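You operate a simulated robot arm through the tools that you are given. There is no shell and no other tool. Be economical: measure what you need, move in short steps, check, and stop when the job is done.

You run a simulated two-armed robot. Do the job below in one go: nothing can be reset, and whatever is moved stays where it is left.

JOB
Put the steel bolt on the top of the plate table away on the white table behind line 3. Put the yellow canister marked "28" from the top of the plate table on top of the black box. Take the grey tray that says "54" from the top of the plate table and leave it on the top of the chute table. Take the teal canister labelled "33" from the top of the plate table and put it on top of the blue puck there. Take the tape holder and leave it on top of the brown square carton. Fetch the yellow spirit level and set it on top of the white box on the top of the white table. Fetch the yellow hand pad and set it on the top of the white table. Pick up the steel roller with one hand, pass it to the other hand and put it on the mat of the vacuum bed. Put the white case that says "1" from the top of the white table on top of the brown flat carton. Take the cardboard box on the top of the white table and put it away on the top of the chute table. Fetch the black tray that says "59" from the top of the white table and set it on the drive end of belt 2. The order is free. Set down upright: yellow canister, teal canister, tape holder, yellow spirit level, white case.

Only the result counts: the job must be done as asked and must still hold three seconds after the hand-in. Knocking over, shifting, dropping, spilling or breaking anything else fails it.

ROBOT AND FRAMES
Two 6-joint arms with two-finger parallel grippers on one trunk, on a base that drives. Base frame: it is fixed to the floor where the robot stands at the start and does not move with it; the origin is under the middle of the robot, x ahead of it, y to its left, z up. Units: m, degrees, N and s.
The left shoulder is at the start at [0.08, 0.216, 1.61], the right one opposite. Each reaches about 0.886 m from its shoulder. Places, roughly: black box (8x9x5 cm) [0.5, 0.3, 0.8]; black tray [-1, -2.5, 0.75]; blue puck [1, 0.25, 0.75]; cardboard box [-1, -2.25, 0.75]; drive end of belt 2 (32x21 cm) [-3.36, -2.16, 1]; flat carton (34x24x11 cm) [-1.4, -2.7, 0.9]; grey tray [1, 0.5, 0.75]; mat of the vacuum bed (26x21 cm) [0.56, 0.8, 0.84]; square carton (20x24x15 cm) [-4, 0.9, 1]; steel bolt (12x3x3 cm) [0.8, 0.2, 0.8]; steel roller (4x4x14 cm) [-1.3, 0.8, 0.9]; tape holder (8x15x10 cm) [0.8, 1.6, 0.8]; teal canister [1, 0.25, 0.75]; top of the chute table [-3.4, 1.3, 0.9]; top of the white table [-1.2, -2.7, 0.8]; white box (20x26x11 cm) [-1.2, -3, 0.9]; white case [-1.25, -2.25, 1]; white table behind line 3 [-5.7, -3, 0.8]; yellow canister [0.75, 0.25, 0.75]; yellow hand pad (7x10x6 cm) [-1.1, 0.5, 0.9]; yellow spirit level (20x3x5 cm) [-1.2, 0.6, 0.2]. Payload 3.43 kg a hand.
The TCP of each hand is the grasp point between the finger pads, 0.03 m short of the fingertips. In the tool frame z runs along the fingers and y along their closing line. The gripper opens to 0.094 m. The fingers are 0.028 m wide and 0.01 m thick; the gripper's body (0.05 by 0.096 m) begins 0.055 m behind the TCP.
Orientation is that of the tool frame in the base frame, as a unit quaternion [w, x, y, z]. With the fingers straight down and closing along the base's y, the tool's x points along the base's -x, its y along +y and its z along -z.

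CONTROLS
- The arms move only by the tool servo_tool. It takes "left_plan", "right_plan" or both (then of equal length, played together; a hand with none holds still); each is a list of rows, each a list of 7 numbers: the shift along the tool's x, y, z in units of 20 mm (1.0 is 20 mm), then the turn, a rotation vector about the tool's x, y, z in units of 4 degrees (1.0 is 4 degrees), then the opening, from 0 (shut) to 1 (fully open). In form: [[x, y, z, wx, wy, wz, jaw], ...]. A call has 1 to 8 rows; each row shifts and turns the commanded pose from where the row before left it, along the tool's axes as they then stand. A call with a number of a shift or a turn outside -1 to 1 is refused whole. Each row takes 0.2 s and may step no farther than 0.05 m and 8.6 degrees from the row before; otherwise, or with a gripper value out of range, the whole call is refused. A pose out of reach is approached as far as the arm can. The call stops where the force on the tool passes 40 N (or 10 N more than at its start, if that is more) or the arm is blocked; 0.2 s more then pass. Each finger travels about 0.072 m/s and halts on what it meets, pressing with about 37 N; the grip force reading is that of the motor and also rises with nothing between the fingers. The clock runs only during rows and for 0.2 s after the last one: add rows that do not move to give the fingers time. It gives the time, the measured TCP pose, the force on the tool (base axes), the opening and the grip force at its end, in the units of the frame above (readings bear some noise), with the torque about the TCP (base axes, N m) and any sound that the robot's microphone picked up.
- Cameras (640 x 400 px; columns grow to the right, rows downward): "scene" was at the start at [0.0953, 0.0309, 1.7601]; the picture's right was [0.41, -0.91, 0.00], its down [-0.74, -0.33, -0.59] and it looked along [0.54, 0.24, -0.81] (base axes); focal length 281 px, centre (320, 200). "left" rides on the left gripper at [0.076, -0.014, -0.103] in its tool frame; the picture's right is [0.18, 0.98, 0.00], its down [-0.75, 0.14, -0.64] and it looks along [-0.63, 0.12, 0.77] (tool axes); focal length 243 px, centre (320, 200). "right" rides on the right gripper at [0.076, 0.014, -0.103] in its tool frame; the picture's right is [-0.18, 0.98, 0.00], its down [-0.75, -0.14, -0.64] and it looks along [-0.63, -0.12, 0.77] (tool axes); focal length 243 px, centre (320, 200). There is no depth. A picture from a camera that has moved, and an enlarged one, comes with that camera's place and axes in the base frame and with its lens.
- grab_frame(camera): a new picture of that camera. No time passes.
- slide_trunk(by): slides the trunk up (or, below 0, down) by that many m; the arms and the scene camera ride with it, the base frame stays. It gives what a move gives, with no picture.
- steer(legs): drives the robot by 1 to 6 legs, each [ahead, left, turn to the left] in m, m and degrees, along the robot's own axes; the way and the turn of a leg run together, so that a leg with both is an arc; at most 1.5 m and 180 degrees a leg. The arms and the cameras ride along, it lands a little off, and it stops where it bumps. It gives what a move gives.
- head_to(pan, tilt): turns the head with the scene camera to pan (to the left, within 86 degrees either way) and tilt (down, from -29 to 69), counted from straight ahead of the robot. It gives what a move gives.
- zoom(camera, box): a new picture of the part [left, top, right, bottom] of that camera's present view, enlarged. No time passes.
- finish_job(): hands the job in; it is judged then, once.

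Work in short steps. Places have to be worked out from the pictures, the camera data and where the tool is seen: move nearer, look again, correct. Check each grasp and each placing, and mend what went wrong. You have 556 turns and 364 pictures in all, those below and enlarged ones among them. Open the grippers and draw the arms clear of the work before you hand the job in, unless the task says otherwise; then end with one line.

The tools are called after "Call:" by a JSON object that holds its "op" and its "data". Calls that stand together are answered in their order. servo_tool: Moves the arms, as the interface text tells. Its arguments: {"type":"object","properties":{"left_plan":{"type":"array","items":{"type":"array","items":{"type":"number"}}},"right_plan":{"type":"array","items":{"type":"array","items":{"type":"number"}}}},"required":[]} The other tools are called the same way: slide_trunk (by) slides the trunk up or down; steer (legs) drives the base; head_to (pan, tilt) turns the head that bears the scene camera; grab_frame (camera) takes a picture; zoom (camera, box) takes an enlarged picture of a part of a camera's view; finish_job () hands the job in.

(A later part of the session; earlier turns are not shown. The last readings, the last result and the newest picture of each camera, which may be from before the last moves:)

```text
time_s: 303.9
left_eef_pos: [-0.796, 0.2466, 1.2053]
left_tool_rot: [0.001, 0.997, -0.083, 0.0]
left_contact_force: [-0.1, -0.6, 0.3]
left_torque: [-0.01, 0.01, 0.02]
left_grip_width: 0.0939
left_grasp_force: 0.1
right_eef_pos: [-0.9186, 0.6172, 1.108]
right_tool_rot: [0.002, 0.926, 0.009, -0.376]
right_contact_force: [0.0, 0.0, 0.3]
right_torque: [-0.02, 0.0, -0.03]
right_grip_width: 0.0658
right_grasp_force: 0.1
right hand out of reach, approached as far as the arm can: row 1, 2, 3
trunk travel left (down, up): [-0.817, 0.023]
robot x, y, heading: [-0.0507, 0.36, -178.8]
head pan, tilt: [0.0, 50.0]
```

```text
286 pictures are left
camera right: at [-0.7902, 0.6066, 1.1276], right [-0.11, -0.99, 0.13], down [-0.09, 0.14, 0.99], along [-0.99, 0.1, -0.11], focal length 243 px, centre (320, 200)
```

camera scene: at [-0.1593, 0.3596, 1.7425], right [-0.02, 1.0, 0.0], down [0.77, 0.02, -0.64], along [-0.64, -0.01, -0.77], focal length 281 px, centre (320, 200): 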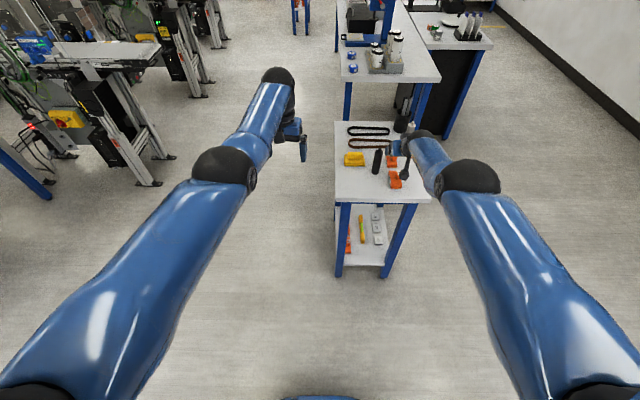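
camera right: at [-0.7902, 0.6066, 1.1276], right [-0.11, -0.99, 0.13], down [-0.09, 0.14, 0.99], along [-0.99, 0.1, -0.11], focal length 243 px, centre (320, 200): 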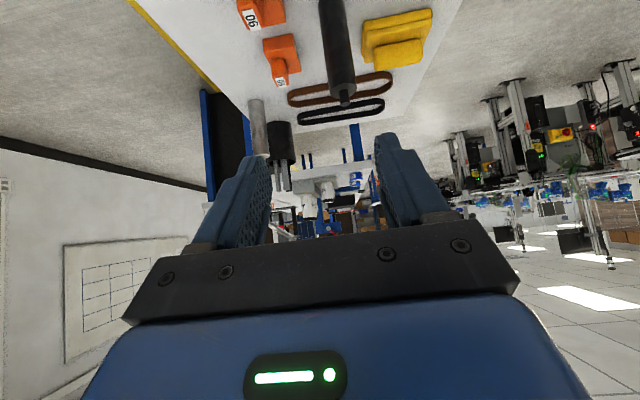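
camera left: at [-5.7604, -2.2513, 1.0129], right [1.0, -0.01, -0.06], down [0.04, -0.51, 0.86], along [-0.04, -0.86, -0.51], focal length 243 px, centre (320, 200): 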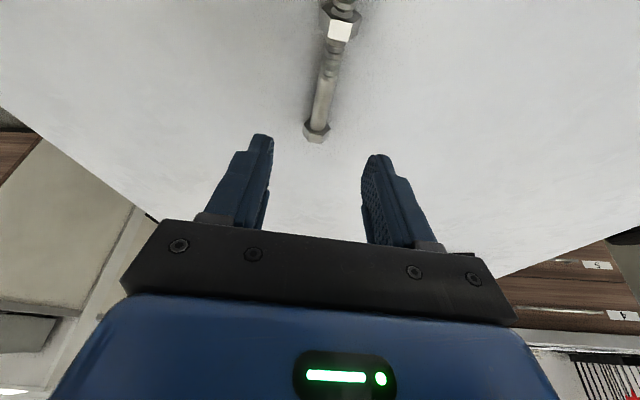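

The hand drifted forward while tilting. I back up 7 cm and servo the right hand back and down before lowering.

Call:
{"op": "steer", "data": {"legs": [[-0.07, 0, 0]]}}

Call:
{"op": "servo_tool", "data": {"right_plan": [[0.92, 0, 0, 0, 0, 0, 0.7], [0.92, 0, 0, 0, 0, 0, 0.7], [0.92, 0, 0.1, 0, 0, 0, 0.7], [0.92, 0, 0.2, 0, 0, 0, 0.7], [0.92, 0, 0.3, 0, 0, 0, 0.7], [0.92, 0, 0.3, 0, 0, 0, 0.7]]}}

```text
time_s: 304.9
left_eef_pos: [-0.7405, 0.246, 1.1949]
left_tool_rot: [0.0, 0.997, -0.082, 0.005]
left_contact_force: [-1.8, 0.4, -1.2]
left_torque: [-0.03, -0.1, -0.02]
left_grip_width: 0.094
left_grasp_force: 0.1
right_eef_pos: [-0.861, 0.6172, 1.0984]
right_tool_rot: [0.003, 0.929, 0.011, -0.371]
right_contact_force: [-0.8, -0.2, -1.0]
right_torque: [-0.01, 0.01, 0.02]
right_grip_width: 0.0658
right_grasp_force: 0.0
trunk travel left (down, up): [-0.817, 0.023]
robot x, y, heading: [0.0167, 0.3647, -178.9]
head pan, tilt: [0.0, 50.0]
```

```text
time_s: 306.4
left_eef_pos: [-0.7292, 0.2453, 1.2023]
left_tool_rot: [0.002, 0.997, -0.083, 0.001]
left_contact_force: [0.0, 0.3, 0.3]
left_torque: [0.03, 0.0, 0.02]
left_grip_width: 0.0939
left_grasp_force: 0.1
right_eef_pos: [-0.806, 0.6217, 1.0065]
right_tool_rot: [0.004, 0.927, 0.011, -0.376]
right_contact_force: [-0.7, -0.9, -0.1]
right_torque: [0.01, -0.01, -0.01]
right_grip_width: 0.066
right_grasp_force: 0.0
right hand out of reach, approached as far as the arm can: row 1, 2, 3, 5
trunk travel left (down, up): [-0.817, 0.023]
robot x, y, heading: [0.0179, 0.3644, -178.8]
head pan, tilt: [0.0, 50.0]
```

Clear of the stand now (x −0.806). I lower the trunk in two moves.

Call:
{"op": "slide_trunk", "data": {"by": -0.4}}

Call:
{"op": "slide_trunk", "data": {"by": -0.25}}

Call:
{"op": "grab_frame", "data": {"camera": "right"}}

Call:
{"op": "grab_frame", "data": {"camera": "scene"}}

```text
time_s: 310.2
left_eef_pos: [-0.7277, 0.2465, 0.8041]
left_tool_rot: [0.001, 0.997, -0.082, 0.0]
left_contact_force: [-0.6, -1.0, 0.6]
left_torque: [0.0, 0.0, 0.0]
left_grip_width: 0.0939
left_grasp_force: 0.0
right_eef_pos: [-0.8045, 0.6212, 0.6094]
right_tool_rot: [0.003, 0.926, 0.011, -0.376]
right_contact_force: [-0.6, -0.4, 0.1]
right_torque: [0.01, -0.01, -0.01]
right_grip_width: 0.0657
right_grasp_force: 0.0
trunk travel left (down, up): [-0.417, 0.423]
robot x, y, heading: [0.0136, 0.362, -178.8]
head pan, tilt: [0.0, 50.0]
```

```text
time_s: 312.8
left_eef_pos: [-0.7278, 0.2463, 0.5534]
left_tool_rot: [0.0, 0.997, -0.082, 0.0]
left_contact_force: [1.6, 0.9, 0.1]
left_torque: [0.01, -0.02, -0.02]
left_grip_width: 0.0939
left_grasp_force: 0.0
right_eef_pos: [-0.8027, 0.6219, 0.3595]
right_tool_rot: [0.004, 0.926, 0.011, -0.376]
right_contact_force: [-0.5, -0.1, 0.3]
right_torque: [0.04, 0.04, -0.01]
right_grip_width: 0.0656
right_grasp_force: 0.1
trunk travel left (down, up): [-0.167, 0.673]
robot x, y, heading: [0.0194, 0.3609, -178.6]
head pan, tilt: [0.0, 50.0]
```

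```text
285 pictures are left
camera right: at [-0.6769, 0.6105, 0.3791], right [-0.11, -0.99, 0.13], down [-0.1, 0.14, 0.99], along [-0.99, 0.1, -0.11], focal length 243 px, centre (320, 200)
```

right: 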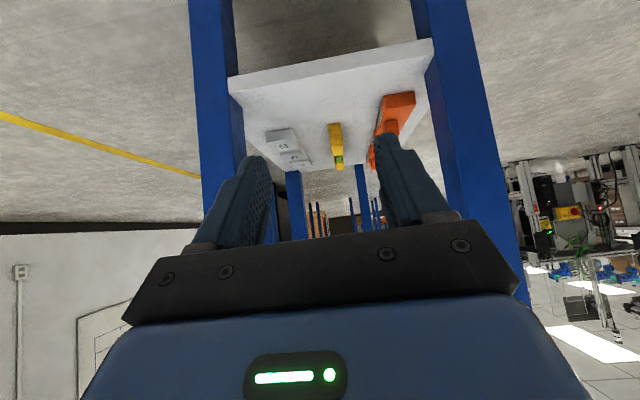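

```text
284 pictures are left
camera scene: at [-0.0908, 0.3607, 1.0925], right [-0.02, 1.0, 0.0], down [0.77, 0.02, -0.64], along [-0.64, -0.01, -0.77], focal length 281 px, centre (320, 200)
```

scene: 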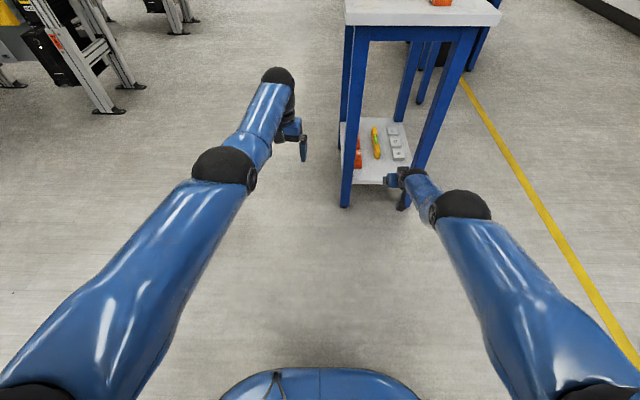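

The shelf is at z≈0.20, level y≈0.607, x≈−1.29…−1.09. I reduce the tilt to ~28°, correct y and drive in above the level.

Call:
{"op": "servo_tool", "data": {"right_plan": [[0, 0.35, 0, 0, 1, 0, 0.7], [0, 0.35, 0, 0, 1, 0, 0.7], [0, 0, 0, 0, 1, 0, 0.7], [0, 0, 0, 0, 1, 0, 0.7]]}}

Call:
{"op": "steer", "data": {"legs": [[0.25, 0, -0.8]]}}

Call:
{"op": "grab_frame", "data": {"camera": "right"}}

Call:
{"op": "grab_frame", "data": {"camera": "scene"}}

```text
time_s: 313.8
left_eef_pos: [-0.7268, 0.2457, 0.5545]
left_tool_rot: [0.001, 0.997, -0.082, 0.0]
left_contact_force: [-0.1, 0.7, 0.2]
left_torque: [0.01, -0.03, -0.01]
left_grip_width: 0.0942
left_grasp_force: 0.1
right_eef_pos: [-0.7832, 0.608, 0.3697]
right_tool_rot: [0.002, 0.97, 0.01, -0.244]
right_contact_force: [-0.6, 1.0, 0.7]
right_torque: [-0.02, 0.04, 0.02]
right_grip_width: 0.0661
right_grasp_force: 0.0
right hand out of reach, approached as far as the arm can: row 2, 3, 4
trunk travel left (down, up): [-0.167, 0.673]
robot x, y, heading: [0.0177, 0.3622, -179.0]
head pan, tilt: [0.0, 50.0]
```

```text
time_s: 315.6
left_eef_pos: [-0.9813, 0.253, 0.5531]
left_tool_rot: [0.001, 0.996, -0.09, -0.001]
left_contact_force: [0.5, 0.6, 0.7]
left_torque: [0.03, 0.01, 0.01]
left_grip_width: 0.0939
left_grasp_force: 0.0
right_eef_pos: [-1.0314, 0.6163, 0.3679]
right_tool_rot: [0.0, 0.97, 0.004, -0.243]
right_contact_force: [-1.0, -0.4, -0.1]
right_torque: [-0.02, 0.0, -0.04]
right_grip_width: 0.0657
right_grasp_force: 0.0
trunk travel left (down, up): [-0.167, 0.673]
robot x, y, heading: [-0.2355, 0.3554, -179.8]
head pan, tilt: [0.0, 50.0]
```

```text
283 pictures are left
camera right: at [-0.9147, 0.6028, 0.423], right [-0.15, -0.98, 0.09], down [-0.36, 0.14, 0.92], along [-0.92, 0.11, -0.38], focal length 243 px, centre (320, 200)
```

right: 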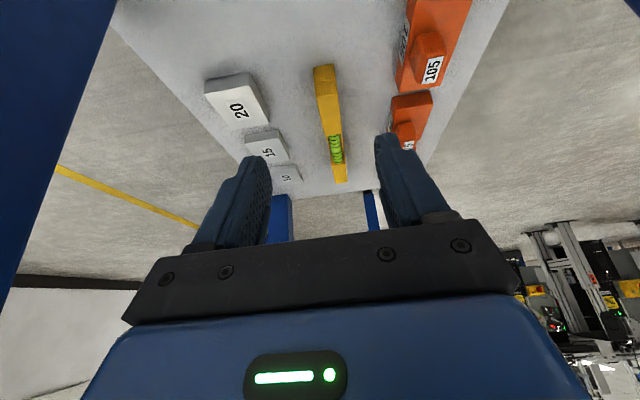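

```text
282 pictures are left
camera scene: at [-0.3437, 0.3588, 1.0924], right [-0.01, 1.0, 0.0], down [0.77, 0.01, -0.64], along [-0.64, 0.0, -0.77], focal length 281 px, centre (320, 200)
```

scene: 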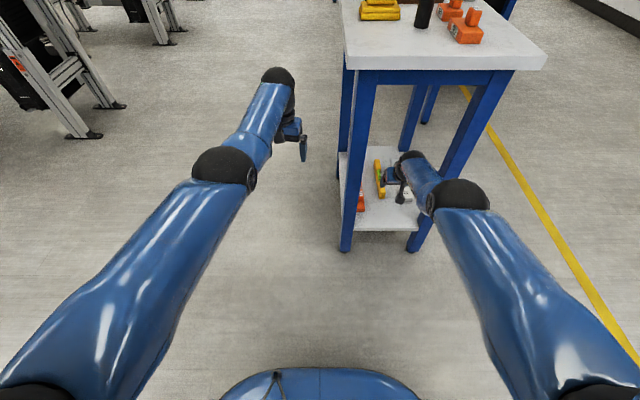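

The level runs x −1.27…−1.086 at y≈0.609. To keep the elbow off the stand's leg, I shift the base 7 cm left and bring the hand back right.

Call:
{"op": "steer", "data": {"legs": [[0, 0.07, 0]]}}

Call:
{"op": "servo_tool", "data": {"right_plan": [[0, -0.8, 0, 0, 0, 0, 0.7], [0, -0.8, 0, 0, 0, 0, 0.7], [0, -0.8, 0, 0, 0, 0, 0.7], [0, -0.75, 0, 0, 0, 0, 0.7]]}}

Call:
{"op": "grab_frame", "data": {"camera": "scene"}}

```text
time_s: 316.6
left_eef_pos: [-0.9801, 0.1811, 0.5528]
left_tool_rot: [0.0, 0.996, -0.09, 0.001]
left_contact_force: [0.6, 0.0, 0.9]
left_torque: [0.02, 0.03, -0.04]
left_grip_width: 0.094
left_grasp_force: 0.1
right_eef_pos: [-1.0301, 0.5437, 0.3706]
right_tool_rot: [0.001, 0.97, 0.005, -0.243]
right_contact_force: [-0.4, 0.4, 0.5]
right_torque: [0.02, -0.02, -0.02]
right_grip_width: 0.0658
right_grasp_force: 0.1
trunk travel left (down, up): [-0.167, 0.673]
robot x, y, heading: [-0.2314, 0.2838, -179.5]
head pan, tilt: [0.0, 50.0]
```

```text
time_s: 317.6
left_eef_pos: [-0.9803, 0.1816, 0.5555]
left_tool_rot: [0.001, 0.996, -0.089, 0.0]
left_contact_force: [1.0, 0.4, 0.2]
left_torque: [0.04, 0.02, 0.0]
left_grip_width: 0.0943
left_grasp_force: 0.0
right_eef_pos: [-1.0227, 0.6072, 0.3732]
right_tool_rot: [0.001, 0.97, 0.006, -0.243]
right_contact_force: [0.1, -0.7, -0.6]
right_torque: [0.03, 0.05, 0.0]
right_grip_width: 0.0659
right_grasp_force: 0.1
right hand out of reach, approached as far as the arm can: row 3, 4
trunk travel left (down, up): [-0.167, 0.673]
robot x, y, heading: [-0.2329, 0.2833, -179.4]
head pan, tilt: [0.0, 50.0]
```

```text
281 pictures are left
camera scene: at [-0.342, 0.2879, 1.0925], right [-0.01, 1.0, 0.0], down [0.77, 0.01, -0.64], along [-0.64, -0.01, -0.77], focal length 281 px, centre (320, 200)
```

scene: 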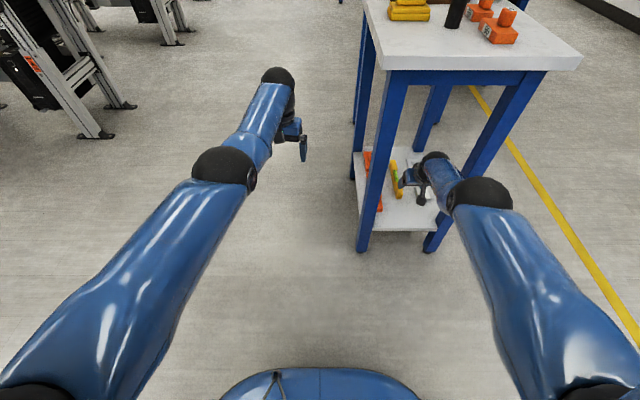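

I'd rather extend the arm than drive the elbow past the leg. I lower the trunk 5 cm and extend forward.

Call:
{"op": "slide_trunk", "data": {"by": -0.05}}

Call:
{"op": "servo_tool", "data": {"right_plan": [[-0.88, 0, 0.4, 0, 0, 0, 0.7], [-0.88, 0, 0.45, 0, 0, 0, 0.7], [-0.88, 0, 0.45, 0, 0, 0, 0.7], [-0.88, 0, 0.45, 0, 0, 0, 0.7]]}}

Call:
{"op": "grab_frame", "data": {"camera": "scene"}}

Call:
{"op": "grab_frame", "data": {"camera": "right"}}

```text
time_s: 318.5
left_eef_pos: [-0.9813, 0.1823, 0.5043]
left_tool_rot: [0.0, 0.996, -0.089, 0.001]
left_contact_force: [0.1, -0.5, 0.5]
left_torque: [0.0, -0.01, 0.01]
left_grip_width: 0.0939
left_grasp_force: 0.1
right_eef_pos: [-1.0237, 0.6069, 0.3237]
right_tool_rot: [0.001, 0.97, 0.005, -0.243]
right_contact_force: [-0.2, -0.5, -0.1]
right_torque: [0.02, -0.01, 0.01]
right_grip_width: 0.0659
right_grasp_force: 0.2
trunk travel left (down, up): [-0.117, 0.723]
robot x, y, heading: [-0.2331, 0.2869, -179.7]
head pan, tilt: [0.0, 50.0]
```

```text
time_s: 319.5
left_eef_pos: [-0.9798, 0.1822, 0.5041]
left_tool_rot: [0.001, 0.996, -0.089, 0.0]
left_contact_force: [0.3, 0.5, 0.6]
left_torque: [-0.01, -0.01, -0.01]
left_grip_width: 0.0941
left_grasp_force: 0.1
right_eef_pos: [-1.0301, 0.6046, 0.3336]
right_tool_rot: [0.0, 0.97, 0.004, -0.244]
right_contact_force: [0.3, -0.4, -0.5]
right_torque: [0.01, -0.03, -0.02]
right_grip_width: 0.066
right_grasp_force: 0.1
right hand out of reach, approached as far as the arm can: row 1, 2, 3, 4
trunk travel left (down, up): [-0.117, 0.723]
robot x, y, heading: [-0.232, 0.2893, -179.5]
head pan, tilt: [0.0, 50.0]
```

```text
280 pictures are left
camera scene: at [-0.3424, 0.2881, 1.0425], right [-0.01, 1.0, 0.0], down [0.77, 0.01, -0.64], along [-0.64, -0.01, -0.77], focal length 281 px, centre (320, 200)
```

scene: 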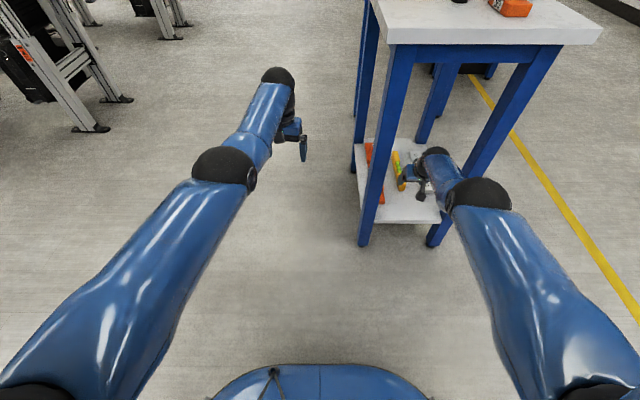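

```text
279 pictures are left
camera right: at [-0.9137, 0.5923, 0.3877], right [-0.15, -0.98, 0.09], down [-0.36, 0.14, 0.92], along [-0.92, 0.11, -0.38], focal length 243 px, centre (320, 200)
```

right: 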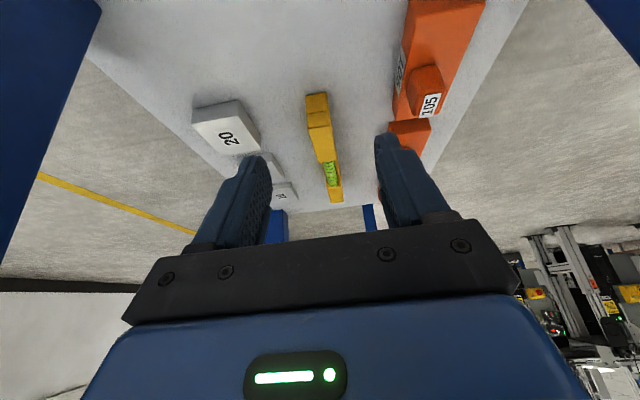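

At its reach limit; the arm is nearly straight so the elbow is close to the line. I lower the trunk while raising the hand, then drive in.

Call:
{"op": "servo_tool", "data": {"right_plan": [[-0.47, 0, -0.88, 0, 0, 0, 0.7], [-0.47, 0, -0.88, 0, 0, 0, 0.7], [-0.47, 0, -0.88, 0, 0, 0, 0.7]]}}

Call:
{"op": "slide_trunk", "data": {"by": -0.1}}

Call:
{"op": "servo_tool", "data": {"right_plan": [[-0.88, -0.1, 0.47, 0, 0, 0, 0.7], [-0.88, -0.1, 0.47, 0, 0, 0, 0.7], [-0.88, 0, 0.47, 0, 0, 0, 0.7]]}}

Call:
{"op": "grab_frame", "data": {"camera": "scene"}}

```text
time_s: 320.3
left_eef_pos: [-0.9802, 0.182, 0.5034]
left_tool_rot: [0.001, 0.996, -0.088, 0.0]
left_contact_force: [0.6, 0.0, 0.0]
left_torque: [0.0, 0.0, -0.01]
left_grip_width: 0.0941
left_grasp_force: 0.1
right_eef_pos: [-1.0486, 0.6073, 0.3855]
right_tool_rot: [0.0, 0.97, 0.005, -0.243]
right_contact_force: [0.8, 0.0, -0.3]
right_torque: [-0.05, 0.02, 0.01]
right_grip_width: 0.0657
right_grasp_force: 0.1
right hand out of reach, approached as far as the arm can: row 1, 2, 3
trunk travel left (down, up): [-0.117, 0.723]
robot x, y, heading: [-0.2321, 0.288, -179.5]
head pan, tilt: [0.0, 50.0]
```

```text
time_s: 321.7
left_eef_pos: [-0.9792, 0.1831, 0.4042]
left_tool_rot: [0.001, 0.996, -0.089, -0.001]
left_contact_force: [-0.7, -0.3, -0.4]
left_torque: [0.0, 0.0, 0.02]
left_grip_width: 0.0941
left_grasp_force: 0.1
right_eef_pos: [-1.0483, 0.6077, 0.2866]
right_tool_rot: [0.0, 0.97, 0.005, -0.242]
right_contact_force: [0.5, 0.5, -0.1]
right_torque: [0.0, -0.01, -0.01]
right_grip_width: 0.0657
right_grasp_force: 0.1
trunk travel left (down, up): [-0.017, 0.823]
robot x, y, heading: [-0.2323, 0.2899, -179.5]
head pan, tilt: [0.0, 50.0]
```

```text
time_s: 322.5
left_eef_pos: [-0.98, 0.1823, 0.4042]
left_tool_rot: [0.001, 0.996, -0.089, 0.0]
left_contact_force: [0.3, -0.4, 0.2]
left_torque: [0.02, -0.02, -0.03]
left_grip_width: 0.0939
left_grasp_force: 0.1
right_eef_pos: [-1.0562, 0.6049, 0.3035]
right_tool_rot: [0.0, 0.97, 0.004, -0.243]
right_contact_force: [0.3, -0.8, 0.1]
right_torque: [0.0, 0.02, -0.02]
right_grip_width: 0.0657
right_grasp_force: 0.1
right hand out of reach, approached as far as the arm can: row 1, 2, 3
trunk travel left (down, up): [-0.017, 0.823]
robot x, y, heading: [-0.232, 0.288, -179.7]
head pan, tilt: [0.0, 50.0]
```

```text
278 pictures are left
camera scene: at [-0.3422, 0.2879, 0.9425], right [-0.01, 1.0, 0.0], down [0.77, 0.01, -0.64], along [-0.64, 0.0, -0.77], focal length 281 px, centre (320, 200)
```

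scene: 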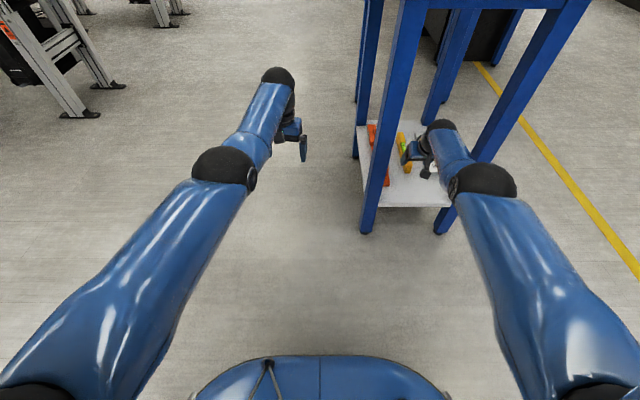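

Elbow would graze the NE leg; I shift the base another 7 cm left and re-extend the hand to the right.

Call:
{"op": "steer", "data": {"legs": [[0, 0.08, 0]]}}

Call:
{"op": "servo_tool", "data": {"right_plan": [[0.6, -0.8, -0.32, 0, 0, 0, 0.7], [0, -0.8, 0, 0, 0, 0, 0.7], [0, -0.8, 0, 0, 0, 0, 0.7], [0, -0.8, 0, 0, 0, 0, 0.7], [0, -0.8, 0, 0, 0, 0, 0.7]]}}

Call:
{"op": "grab_frame", "data": {"camera": "scene"}}

```text
time_s: 323.5
left_eef_pos: [-0.9797, 0.1061, 0.4032]
left_tool_rot: [0.002, 0.996, -0.09, 0.0]
left_contact_force: [1.1, 0.1, 0.1]
left_torque: [0.04, 0.01, 0.0]
left_grip_width: 0.0939
left_grasp_force: 0.1
right_eef_pos: [-1.0561, 0.5314, 0.3042]
right_tool_rot: [-0.001, 0.97, 0.002, -0.244]
right_contact_force: [-10.2, 28.8, 2.7]
right_torque: [-2.69, -1.15, 1.28]
right_grip_width: 0.0657
right_grasp_force: 0.0
trunk travel left (down, up): [-0.017, 0.823]
robot x, y, heading: [-0.2314, 0.2113, -179.8]
head pan, tilt: [0.0, 50.0]
```

```text
time_s: 324.7
left_eef_pos: [-0.9805, 0.105, 0.4042]
left_tool_rot: [0.001, 0.996, -0.091, 0.0]
left_contact_force: [-0.4, 0.6, -0.8]
left_torque: [-0.01, 0.01, 0.0]
left_grip_width: 0.094
left_grasp_force: 0.0
right_eef_pos: [-1.039, 0.6106, 0.3064]
right_tool_rot: [-0.001, 0.97, 0.002, -0.244]
right_contact_force: [0.3, 0.4, 0.3]
right_torque: [0.02, -0.01, 0.01]
right_grip_width: 0.0659
right_grasp_force: 0.0
right hand out of reach, approached as far as the arm can: row 1, 3, 4
trunk travel left (down, up): [-0.017, 0.823]
robot x, y, heading: [-0.2327, 0.2095, -179.8]
head pan, tilt: [0.0, 50.0]
```

```text
277 pictures are left
camera scene: at [-0.3419, 0.2089, 0.9425], right [0.0, 1.0, 0.0], down [0.77, 0.0, -0.64], along [-0.64, 0.0, -0.77], focal length 281 px, centre (320, 200)
```

scene: 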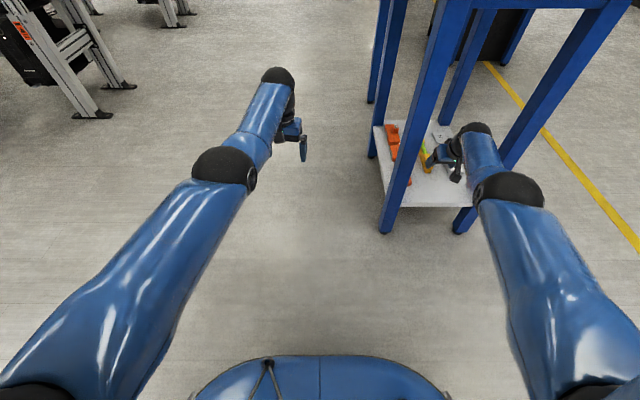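

A 29 N contact was felt during the slide; I check the shelf items with the right camera.

Call:
{"op": "grab_frame", "data": {"camera": "right"}}

Call:
{"op": "zoom", "data": {"camera": "scene", "box": [350, 100, 490, 240]}}

```text
276 pictures are left
camera right: at [-0.9224, 0.5966, 0.3601], right [-0.16, -0.98, 0.08], down [-0.36, 0.14, 0.92], along [-0.92, 0.12, -0.38], focal length 243 px, centre (320, 200)
```

right: 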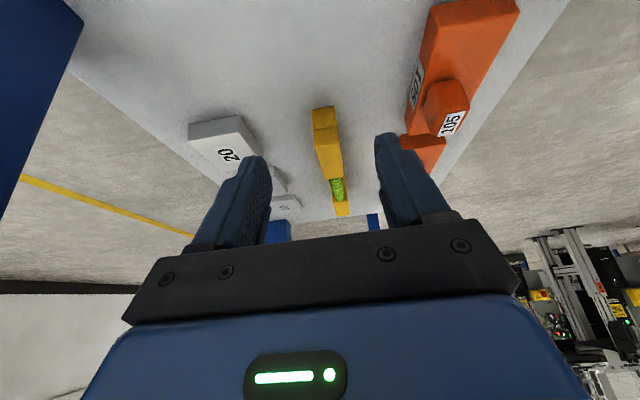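

```text
2.86 times, centred on (420, 170) of scene
camera zoom: at [-0.3419, 0.2089, 0.9425], right [0.0, 1.0, 0.0], down [0.77, 0.0, -0.64], along [-0.64, 0.0, -0.77], focal length 804 px, centre (34, 286)
```

zoom: 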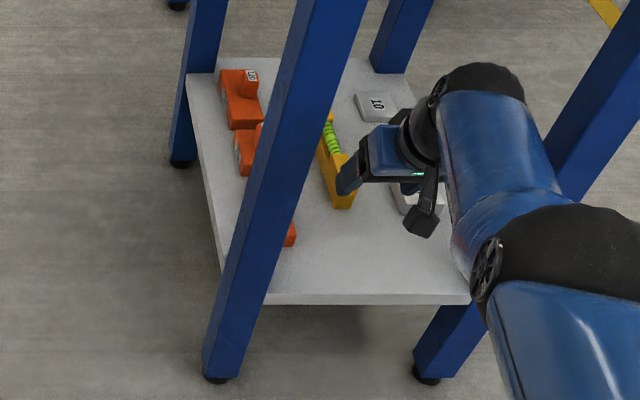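

No visible shift of shelf items; likely the camera bracket brushed the leg. Elbow is now well inside the leg. I drive in 0.19 m above the level.

Call:
{"op": "steer", "data": {"legs": [[0.1, 0, 0]]}}

Call:
{"op": "grab_frame", "data": {"camera": "scene"}}

```text
time_s: 325.9
left_eef_pos: [-1.0794, 0.1045, 0.4036]
left_tool_rot: [0.001, 0.996, -0.09, 0.0]
left_contact_force: [0.4, -0.2, -0.8]
left_torque: [-0.03, 0.01, -0.02]
left_grip_width: 0.0938
left_grasp_force: 0.0
right_eef_pos: [-1.1382, 0.6097, 0.3057]
right_tool_rot: [-0.001, 0.97, 0.002, -0.244]
right_contact_force: [-0.9, 0.3, 0.3]
right_torque: [0.0, 0.0, 0.03]
right_grip_width: 0.066
right_grasp_force: 0.0
trunk travel left (down, up): [-0.017, 0.823]
robot x, y, heading: [-0.3314, 0.2073, -179.6]
head pan, tilt: [0.0, 50.0]
```

```text
274 pictures are left
camera scene: at [-0.4415, 0.2086, 0.9423], right [0.0, 1.0, 0.0], down [0.77, 0.0, -0.64], along [-0.64, 0.0, -0.77], focal length 281 px, centre (320, 200)
```

scene: 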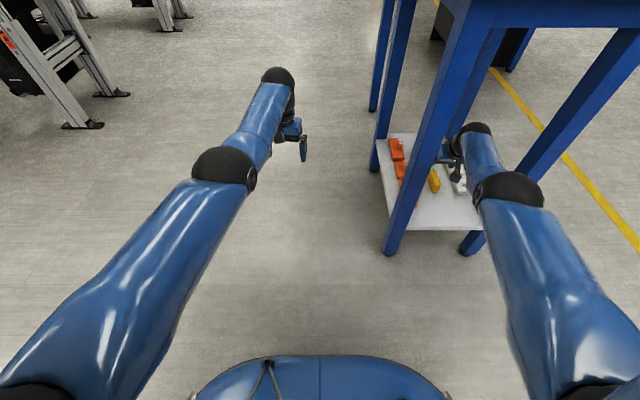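

Elbow clearance to the NE leg is only ~1 cm. I raise the hand 4 cm, shift the base 4 cm left, and bring the hand back.

Call:
{"op": "servo_tool", "data": {"right_plan": [[-0.47, 0, -0.88, 0, 0, 0, 0.6], [-0.47, 0, -0.88, 0, 0, 0, 0.6]]}}

Call:
{"op": "steer", "data": {"legs": [[0, 0.04, 0]]}}

Call:
{"op": "servo_tool", "data": {"right_plan": [[0.3, -0.7, 0, 0, 0, 0, 0.6], [0, -0.7, 0, 0, 0, 0, 0.6], [0, -0.7, 0, 0, 0, 0, 0.6]]}}

Call:
{"op": "grab_frame", "data": {"camera": "scene"}}

```text
time_s: 326.5
left_eef_pos: [-1.0781, 0.1054, 0.4035]
left_tool_rot: [0.001, 0.996, -0.091, 0.0]
left_contact_force: [1.7, 1.3, -0.9]
left_torque: [-0.03, 0.02, 0.03]
left_grip_width: 0.0941
left_grasp_force: 0.1
right_eef_pos: [-1.1372, 0.6102, 0.3464]
right_tool_rot: [0.0, 0.97, 0.002, -0.244]
right_contact_force: [-0.5, 0.4, 0.3]
right_torque: [0.02, -0.03, 0.01]
right_grip_width: 0.0562
right_grasp_force: 0.0
trunk travel left (down, up): [-0.017, 0.823]
robot x, y, heading: [-0.3329, 0.2085, -179.8]
head pan, tilt: [0.0, 50.0]
```

```text
time_s: 327.3
left_eef_pos: [-1.079, 0.0652, 0.4036]
left_tool_rot: [0.001, 0.996, -0.092, 0.0]
left_contact_force: [0.1, 0.4, -0.4]
left_torque: [0.02, -0.01, -0.04]
left_grip_width: 0.0941
left_grasp_force: 0.0
right_eef_pos: [-1.1373, 0.5707, 0.3459]
right_tool_rot: [-0.002, 0.97, 0.0, -0.244]
right_contact_force: [-0.1, -0.1, 0.2]
right_torque: [0.01, -0.01, 0.0]
right_grip_width: 0.0566
right_grasp_force: 0.1
trunk travel left (down, up): [-0.017, 0.823]
robot x, y, heading: [-0.3321, 0.165, -179.9]
head pan, tilt: [0.0, 50.0]
```

```text
time_s: 328.1
left_eef_pos: [-1.0794, 0.0649, 0.4044]
left_tool_rot: [0.002, 0.996, -0.091, 0.0]
left_contact_force: [-0.2, -0.4, 0.4]
left_torque: [-0.02, -0.01, -0.03]
left_grip_width: 0.0941
left_grasp_force: 0.1
right_eef_pos: [-1.1296, 0.6137, 0.3414]
right_tool_rot: [-0.002, 0.97, 0.001, -0.243]
right_contact_force: [-0.1, 0.1, 1.3]
right_torque: [0.03, -0.02, -0.01]
right_grip_width: 0.0566
right_grasp_force: 0.1
trunk travel left (down, up): [-0.017, 0.823]
robot x, y, heading: [-0.3317, 0.1649, -179.6]
head pan, tilt: [0.0, 50.0]
```

```text
273 pictures are left
camera scene: at [-0.4405, 0.1687, 0.9425], right [0.0, 1.0, 0.0], down [0.77, 0.0, -0.64], along [-0.64, 0.0, -0.77], focal length 281 px, centre (320, 200)
```

scene: 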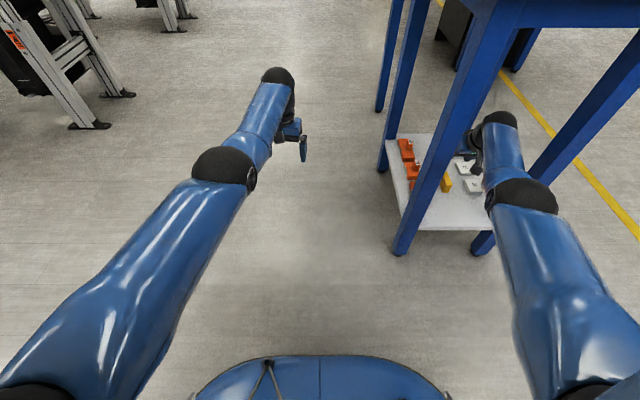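

The arm is almost straight, so the elbow is really near (−0.7, 0.48, 0.63), with ample leg clearance. I drive in 0.12 m.

Call:
{"op": "steer", "data": {"legs": [[0.12, 0, 0]]}}

Call:
{"op": "grab_frame", "data": {"camera": "right"}}

```text
time_s: 329.4
left_eef_pos: [-1.1971, 0.0627, 0.4042]
left_tool_rot: [0.001, 0.996, -0.091, 0.0]
left_contact_force: [-0.5, -0.3, 1.2]
left_torque: [-0.03, -0.01, -0.03]
left_grip_width: 0.0942
left_grasp_force: 0.1
right_eef_pos: [-1.2495, 0.6098, 0.342]
right_tool_rot: [-0.001, 0.97, 0.002, -0.244]
right_contact_force: [0.2, 0.4, 0.6]
right_torque: [-0.02, 0.0, -0.02]
right_grip_width: 0.0564
right_grasp_force: 0.0
trunk travel left (down, up): [-0.017, 0.823]
robot x, y, heading: [-0.4492, 0.1652, -179.7]
head pan, tilt: [0.0, 50.0]
```

```text
272 pictures are left
camera right: at [-1.1342, 0.597, 0.3954], right [-0.16, -0.98, 0.08], down [-0.36, 0.14, 0.92], along [-0.92, 0.12, -0.38], focal length 243 px, centre (320, 200)
```

right: 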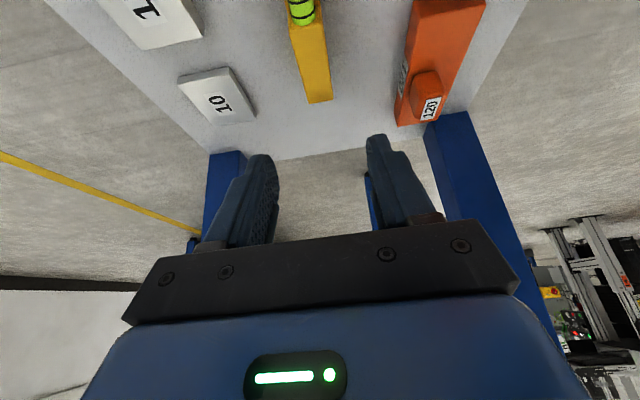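

Level centre is near x −1.187, y 0.608. I pull the hand back over the centre first.

Call:
{"op": "servo_tool", "data": {"right_plan": [[0.95, 0, -0.5, 0, 0, 0, 0.6], [0.95, 0.03, -0.5, 0, 0, 0, 0.6], [0.95, 0.03, -0.5, 0, 0, 0, 0.6], [0.47, 0, 0.88, 0, 0, 0, 0.6], [0.47, 0, 0.88, 0, 0, 0, 0.6]]}}

Call:
{"op": "grab_frame", "data": {"camera": "right"}}

```text
time_s: 330.6
left_eef_pos: [-1.1968, 0.0636, 0.4039]
left_tool_rot: [0.001, 0.996, -0.09, 0.0]
left_contact_force: [0.9, 0.5, 0.2]
left_torque: [0.03, 0.0, 0.01]
left_grip_width: 0.094
left_grasp_force: 0.1
right_eef_pos: [-1.186, 0.6082, 0.3027]
right_tool_rot: [-0.001, 0.969, 0.002, -0.246]
right_contact_force: [0.1, -0.1, 0.9]
right_torque: [-0.01, -0.04, 0.02]
right_grip_width: 0.0564
right_grasp_force: 0.1
trunk travel left (down, up): [-0.017, 0.823]
robot x, y, heading: [-0.4504, 0.1695, -179.4]
head pan, tilt: [0.0, 50.0]
```

```text
271 pictures are left
camera right: at [-1.0691, 0.595, 0.3557], right [-0.16, -0.98, 0.08], down [-0.36, 0.14, 0.92], along [-0.92, 0.12, -0.38], focal length 243 px, centre (320, 200)
```

right: 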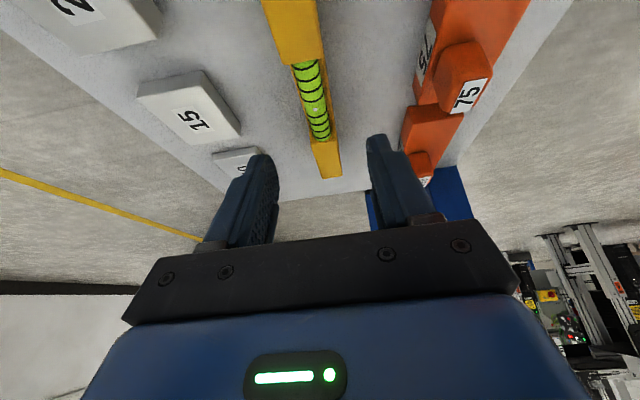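

Aligned over the vial. I descend 55 mm and close.

Call:
{"op": "servo_tool", "data": {"right_plan": [[0.43, 0, 0.81, 0, 0, 0, 0.6], [0.43, 0, 0.81, 0, 0, 0, 0.6], [0.35, 0, 0.66, 0, 0, 0, 0.6], [0, 0, 0, 0, 0, 0, 0], [0, 0, 0, 0, 0, 0, 0], [0, 0, 0, 0, 0, 0, 0]]}}

Call:
{"op": "grab_frame", "data": {"camera": "right"}}

```text
time_s: 332.0
left_eef_pos: [-1.1965, 0.0624, 0.4046]
left_tool_rot: [0.001, 0.996, -0.09, 0.0]
left_contact_force: [0.3, -0.9, 0.2]
left_torque: [0.0, -0.01, 0.01]
left_grip_width: 0.094
left_grasp_force: 0.0
right_eef_pos: [-1.1855, 0.6089, 0.2507]
right_tool_rot: [-0.001, 0.97, 0.002, -0.244]
right_contact_force: [0.0, 0.4, -0.4]
right_torque: [-0.03, 0.14, 0.02]
right_grip_width: 0.0213
right_grasp_force: 37.2
trunk travel left (down, up): [-0.017, 0.823]
robot x, y, heading: [-0.4463, 0.1676, -179.6]
head pan, tilt: [0.0, 50.0]
```

```text
270 pictures are left
camera right: at [-1.0699, 0.5957, 0.3039], right [-0.16, -0.98, 0.08], down [-0.36, 0.14, 0.92], along [-0.92, 0.12, -0.38], focal length 243 px, centre (320, 200)
```

right: 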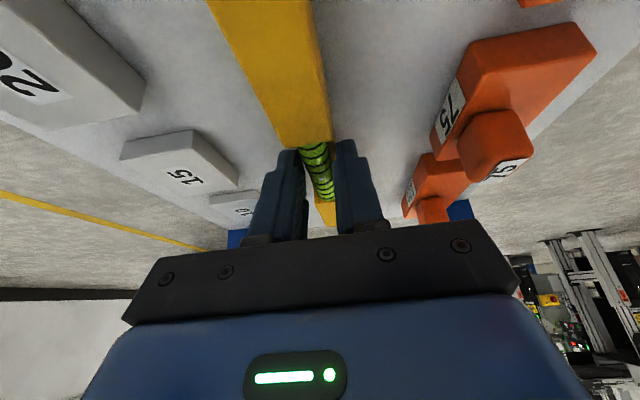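

Gripped (21 mm). I lift 5 cm and check it stays level.

Call:
{"op": "servo_tool", "data": {"right_plan": [[-0.24, 0, -0.44, 0, 0, 0, 0], [-0.47, 0, -0.88, 0, 0, 0, 0], [-0.47, 0, -0.88, 0, 0, 0, 0]]}}

Call:
{"op": "grab_frame", "data": {"camera": "right"}}

```text
time_s: 332.8
left_eef_pos: [-1.1972, 0.0626, 0.4037]
left_tool_rot: [0.001, 0.996, -0.09, 0.0]
left_contact_force: [0.0, 0.0, -0.1]
left_torque: [-0.01, -0.02, -0.04]
left_grip_width: 0.0938
left_grasp_force: 0.0
right_eef_pos: [-1.1861, 0.608, 0.3023]
right_tool_rot: [-0.001, 0.97, 0.002, -0.244]
right_contact_force: [-0.3, 0.7, -2.2]
right_torque: [-0.02, 0.0, 0.0]
right_grip_width: 0.0214
right_grasp_force: 37.3
trunk travel left (down, up): [-0.017, 0.823]
robot x, y, heading: [-0.4465, 0.1703, -179.6]
head pan, tilt: [0.0, 50.0]
```

```text
269 pictures are left
camera right: at [-1.0692, 0.5946, 0.3546], right [-0.16, -0.98, 0.08], down [-0.36, 0.14, 0.92], along [-0.92, 0.12, -0.38], focal length 243 px, centre (320, 200)
```

right: 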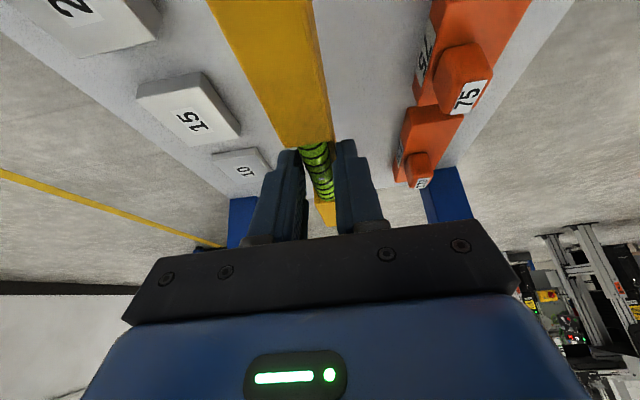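

Level secured. I back straight out, raise the trunk, and reposition south of the stand facing +y, since the pad must be gripped across its x-width.

Call:
{"op": "steer", "data": {"legs": [[-0.45, 0, 0]]}}

Call:
{"op": "slide_trunk", "data": {"by": 0.4}}

Call:
{"op": "slide_trunk", "data": {"by": 0.4}}

Call:
{"op": "steer", "data": {"legs": [[0, 0.6, 0], [0.45, 0, 0], [0, 0, -90]]}}

Call:
{"op": "head_to", "data": {"pan": 20, "tilt": 45}}

Call:
{"op": "grab_frame", "data": {"camera": "scene"}}

```text
time_s: 335.5
left_eef_pos: [-0.7379, 0.071, 0.4038]
left_tool_rot: [0.001, 0.996, -0.094, 0.001]
left_contact_force: [-0.4, -0.2, -0.1]
left_torque: [0.01, 0.04, 0.01]
left_grip_width: 0.0938
left_grasp_force: 0.1
right_eef_pos: [-0.7235, 0.615, 0.3003]
right_tool_rot: [-0.002, 0.97, -0.002, -0.244]
right_contact_force: [0.9, -0.1, -1.0]
right_torque: [-0.01, -0.01, 0.0]
right_grip_width: 0.0212
right_grasp_force: 37.8
trunk travel left (down, up): [-0.017, 0.823]
robot x, y, heading: [0.0099, 0.169, 180.0]
head pan, tilt: [0.0, 50.0]
```

```text
time_s: 339.4
left_eef_pos: [-0.739, 0.0692, 0.8026]
left_tool_rot: [0.001, 0.996, -0.094, 0.0]
left_contact_force: [-0.2, 0.5, -0.5]
left_torque: [-0.02, 0.02, -0.01]
left_grip_width: 0.0937
left_grasp_force: 0.1
right_eef_pos: [-0.723, 0.6152, 0.6999]
right_tool_rot: [-0.002, 0.97, -0.002, -0.245]
right_contact_force: [-0.5, 0.1, -2.4]
right_torque: [0.04, -0.06, -0.01]
right_grip_width: 0.0214
right_grasp_force: 38.0
trunk travel left (down, up): [-0.417, 0.423]
robot x, y, heading: [0.0101, 0.1651, 179.7]
head pan, tilt: [0.0, 50.0]
```

```text
time_s: 343.2
left_eef_pos: [-0.7396, 0.0695, 1.2031]
left_tool_rot: [0.001, 0.996, -0.094, 0.001]
left_contact_force: [0.0, -0.8, -0.4]
left_torque: [0.01, -0.01, 0.01]
left_grip_width: 0.094
left_grasp_force: 0.1
right_eef_pos: [-0.7235, 0.6142, 1.1]
right_tool_rot: [-0.002, 0.97, -0.002, -0.244]
right_contact_force: [0.1, 0.0, -2.5]
right_torque: [0.0, 0.0, 0.01]
right_grip_width: 0.021
right_grasp_force: 36.2
trunk travel left (down, up): [-0.817, 0.023]
robot x, y, heading: [0.0109, 0.1659, 180.1]
head pan, tilt: [0.0, 50.0]
```

```text
time_s: 352.8
left_eef_pos: [-0.5219, 0.312, 1.2039]
left_tool_rot: [-0.001, -0.628, 0.778, 0.0]
left_contact_force: [-0.4, -0.8, -0.9]
left_torque: [0.01, 0.01, -0.02]
left_grip_width: 0.0938
left_grasp_force: 0.0
right_eef_pos: [0.0231, 0.2843, 1.1001]
right_tool_rot: [0.177, -0.676, 0.695, 0.169]
right_contact_force: [0.1, -0.4, -1.3]
right_torque: [-0.01, 0.02, 0.02]
right_grip_width: 0.0213
right_grasp_force: 36.9
trunk travel left (down, up): [-0.817, 0.023]
robot x, y, heading: [-0.4413, -0.437, 88.6]
head pan, tilt: [0.0, 50.0]
```

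```text
time_s: 353.6
left_eef_pos: [-0.519, 0.3118, 1.2032]
left_tool_rot: [-0.001, -0.628, 0.778, 0.0]
left_contact_force: [-0.4, -0.2, -0.2]
left_torque: [0.01, 0.03, 0.02]
left_grip_width: 0.0941
left_grasp_force: 0.0
right_eef_pos: [0.0255, 0.2834, 1.1004]
right_tool_rot: [0.177, -0.676, 0.695, 0.169]
right_contact_force: [-0.1, 0.0, -1.1]
right_torque: [-0.03, -0.02, 0.0]
right_grip_width: 0.0213
right_grasp_force: 37.2
trunk travel left (down, up): [-0.817, 0.023]
robot x, y, heading: [-0.4453, -0.4383, 88.5]
head pan, tilt: [20.0, 45.0]
```

```text
268 pictures are left
camera scene: at [-0.466, -0.3293, 1.7493], right [0.95, 0.32, 0.0], down [0.22, -0.67, -0.71], along [-0.22, 0.67, -0.71], focal length 281 px, centre (320, 200)
```

scene: 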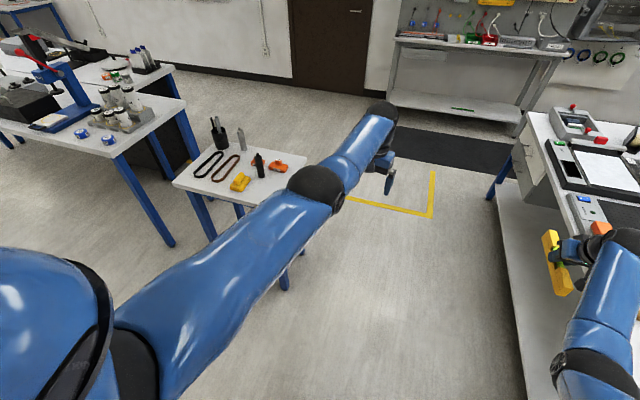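

The pad is near (−1.11, 0.475). I slide left and forward so the left hand hovers above it.

Call:
{"op": "steer", "data": {"legs": [[0, 0.59, 1.4], [0.12, 0, 0]]}}

Call:
{"op": "servo_tool", "data": {"left_plan": [[0, 0, 1, 0, 0, -1, 1], [0, 0, 1, 0, 0, -1, 1], [0, 0, 1, 0, 0, -1, 1], [0, 0, 1, 0, 0, 0, 1]]}}

Call:
{"op": "grab_frame", "data": {"camera": "left"}}

Call:
{"op": "grab_frame", "data": {"camera": "right"}}

```text
time_s: 357.8
left_eef_pos: [-1.1241, 0.4345, 1.2109]
left_tool_rot: [0.001, -0.633, 0.774, 0.004]
left_contact_force: [0.5, -0.4, 0.5]
left_torque: [0.05, 0.0, 0.0]
left_grip_width: 0.0939
left_grasp_force: 0.0
right_eef_pos: [-0.5791, 0.4126, 1.1071]
right_tool_rot: [0.177, -0.68, 0.69, 0.173]
right_contact_force: [-0.1, -0.2, -1.3]
right_torque: [0.0, 0.02, 0.0]
right_grip_width: 0.0211
right_grasp_force: 37.2
trunk travel left (down, up): [-0.817, 0.023]
robot x, y, heading: [-1.0323, -0.3022, 89.2]
head pan, tilt: [20.0, 45.0]
```

```text
time_s: 358.8
left_eef_pos: [-1.1255, 0.4345, 1.1237]
left_tool_rot: [0.002, 0.711, -0.703, 0.0]
left_contact_force: [0.3, 0.3, 0.1]
left_torque: [-0.02, 0.01, -0.01]
left_grip_width: 0.0939
left_grasp_force: 0.0
left hand out of reach, approached as far as the arm can: row 2, 3, 4
right_eef_pos: [-0.5783, 0.4243, 1.0991]
right_tool_rot: [0.174, -0.681, 0.69, 0.17]
right_contact_force: [0.1, 0.9, -1.8]
right_torque: [-0.04, 0.0, 0.01]
right_grip_width: 0.0213
right_grasp_force: 37.2
trunk travel left (down, up): [-0.817, 0.023]
robot x, y, heading: [-1.0329, -0.3072, 89.3]
head pan, tilt: [20.0, 45.0]
```

```text
267 pictures are left
camera left: at [-1.1094, 0.3599, 1.2259], right [-0.98, -0.2, 0.0], down [-0.15, 0.75, 0.64], along [-0.13, 0.63, -0.77], focal length 243 px, centre (320, 200)
```

left: 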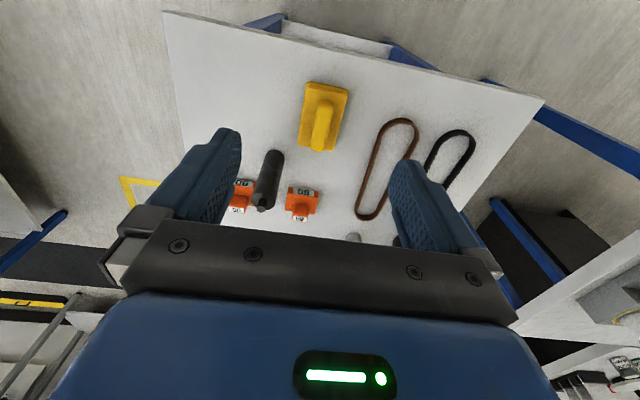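

```text
266 pictures are left
camera right: at [-0.5944, 0.3095, 1.1527], right [-0.98, 0.18, 0.08], down [0.14, 0.36, 0.92], along [0.13, 0.92, -0.38], focal length 243 px, centre (320, 200)
```

right: 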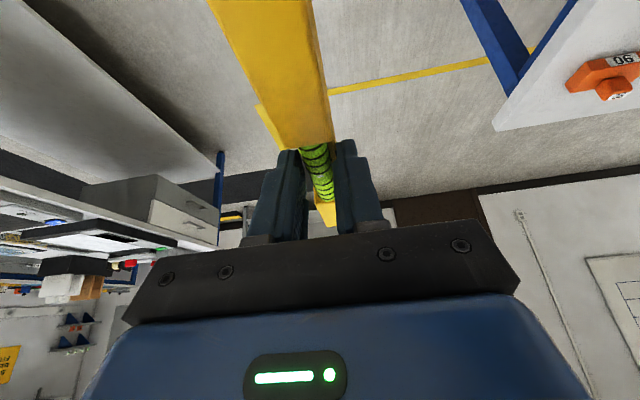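

The pad is centred about (−1.14, 0.49), long along y; the hand now closes along x as needed. I lower the trunk, close in, and position above it.

Call:
{"op": "slide_trunk", "data": {"by": -0.1}}

Call:
{"op": "steer", "data": {"legs": [[0.06, 0, 0]]}}

Call:
{"op": "grab_frame", "data": {"camera": "left"}}

```text
time_s: 360.2
left_eef_pos: [-1.1254, 0.4317, 1.0253]
left_tool_rot: [0.001, 0.711, -0.704, 0.0]
left_contact_force: [0.0, 0.0, -1.2]
left_torque: [0.02, -0.02, -0.01]
left_grip_width: 0.0937
left_grasp_force: 0.1
right_eef_pos: [-0.5796, 0.4209, 1.0008]
right_tool_rot: [0.176, -0.68, 0.691, 0.17]
right_contact_force: [0.4, 1.1, -1.7]
right_torque: [-0.04, -0.01, 0.02]
right_grip_width: 0.0211
right_grasp_force: 37.1
trunk travel left (down, up): [-0.717, 0.123]
robot x, y, heading: [-1.0317, -0.3063, 89.2]
head pan, tilt: [20.0, 45.0]
```

```text
time_s: 361.1
left_eef_pos: [-1.1232, 0.4801, 1.0343]
left_tool_rot: [-0.003, 0.71, -0.704, -0.005]
left_contact_force: [0.1, -1.4, 0.1]
left_torque: [0.1, 0.0, 0.0]
left_grip_width: 0.0941
left_grasp_force: 0.0
right_eef_pos: [-0.5779, 0.4688, 1.0083]
right_tool_rot: [0.179, -0.679, 0.69, 0.174]
right_contact_force: [1.0, -0.1, -1.4]
right_torque: [0.04, -0.02, 0.0]
right_grip_width: 0.0213
right_grasp_force: 37.2
trunk travel left (down, up): [-0.717, 0.123]
robot x, y, heading: [-1.03, -0.2502, 89.3]
head pan, tilt: [20.0, 45.0]
```

```text
265 pictures are left
camera left: at [-1.1074, 0.4037, 1.1356], right [-0.98, -0.19, 0.0], down [-0.15, 0.74, 0.65], along [-0.13, 0.64, -0.76], focal length 243 px, centre (320, 200)
```

left: 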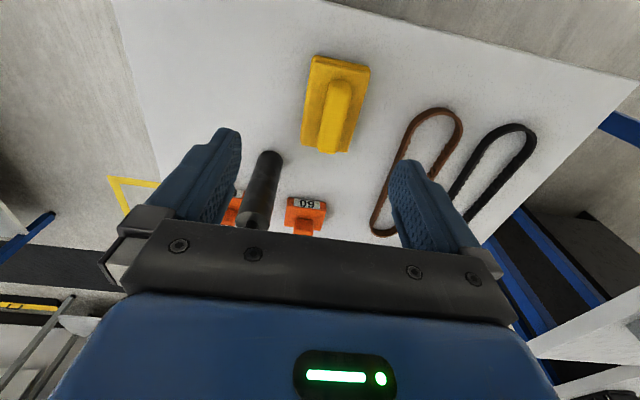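

Pad centre (−1.141, 0.497). I move over it and descend to z≈0.93.

Call:
{"op": "servo_tool", "data": {"left_plan": [[-0.35, 0.45, 0.5, 0, 0, 0, 1], [-0.35, 0.45, 0.8, 0, 0, 0, 1], [0, 0, 1, 0, 0, 0, 1], [0, 0, 1, 0, 0, 0, 1], [0, 0, 1, 0, 0, 0, 1], [0, 0, 0.8, 0, 0, 0, 1]]}}

Call:
{"op": "grab_frame", "data": {"camera": "left"}}

```text
time_s: 362.5
left_eef_pos: [-1.1483, 0.4645, 0.9362]
left_tool_rot: [0.001, 0.71, -0.704, -0.001]
left_contact_force: [0.2, -0.2, 0.0]
left_torque: [-0.01, 0.03, 0.0]
left_grip_width: 0.0941
left_grasp_force: 0.0
left hand out of reach, approached as far as the arm can: row 1, 2, 3, 4, 5, 6
right_eef_pos: [-0.5769, 0.4767, 1.0011]
right_tool_rot: [0.176, -0.679, 0.692, 0.17]
right_contact_force: [-1.1, -0.4, -2.0]
right_torque: [0.0, 0.02, 0.01]
right_grip_width: 0.0212
right_grasp_force: 37.3
trunk travel left (down, up): [-0.717, 0.123]
robot x, y, heading: [-1.0312, -0.248, 89.3]
head pan, tilt: [20.0, 45.0]
```

```text
264 pictures are left
camera left: at [-1.1322, 0.3897, 1.0389], right [-0.98, -0.19, 0.0], down [-0.15, 0.75, 0.64], along [-0.13, 0.63, -0.77], focal length 243 px, centre (320, 200)
```

left: 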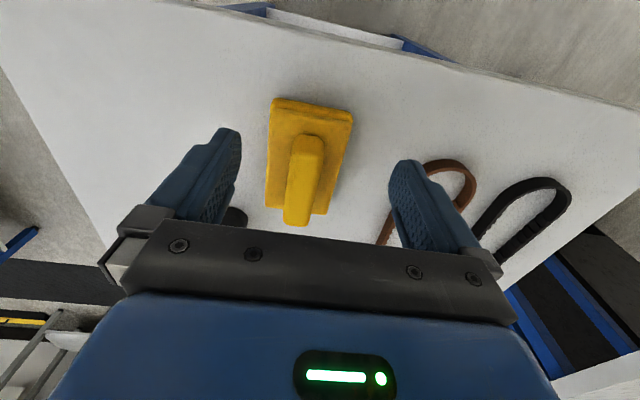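

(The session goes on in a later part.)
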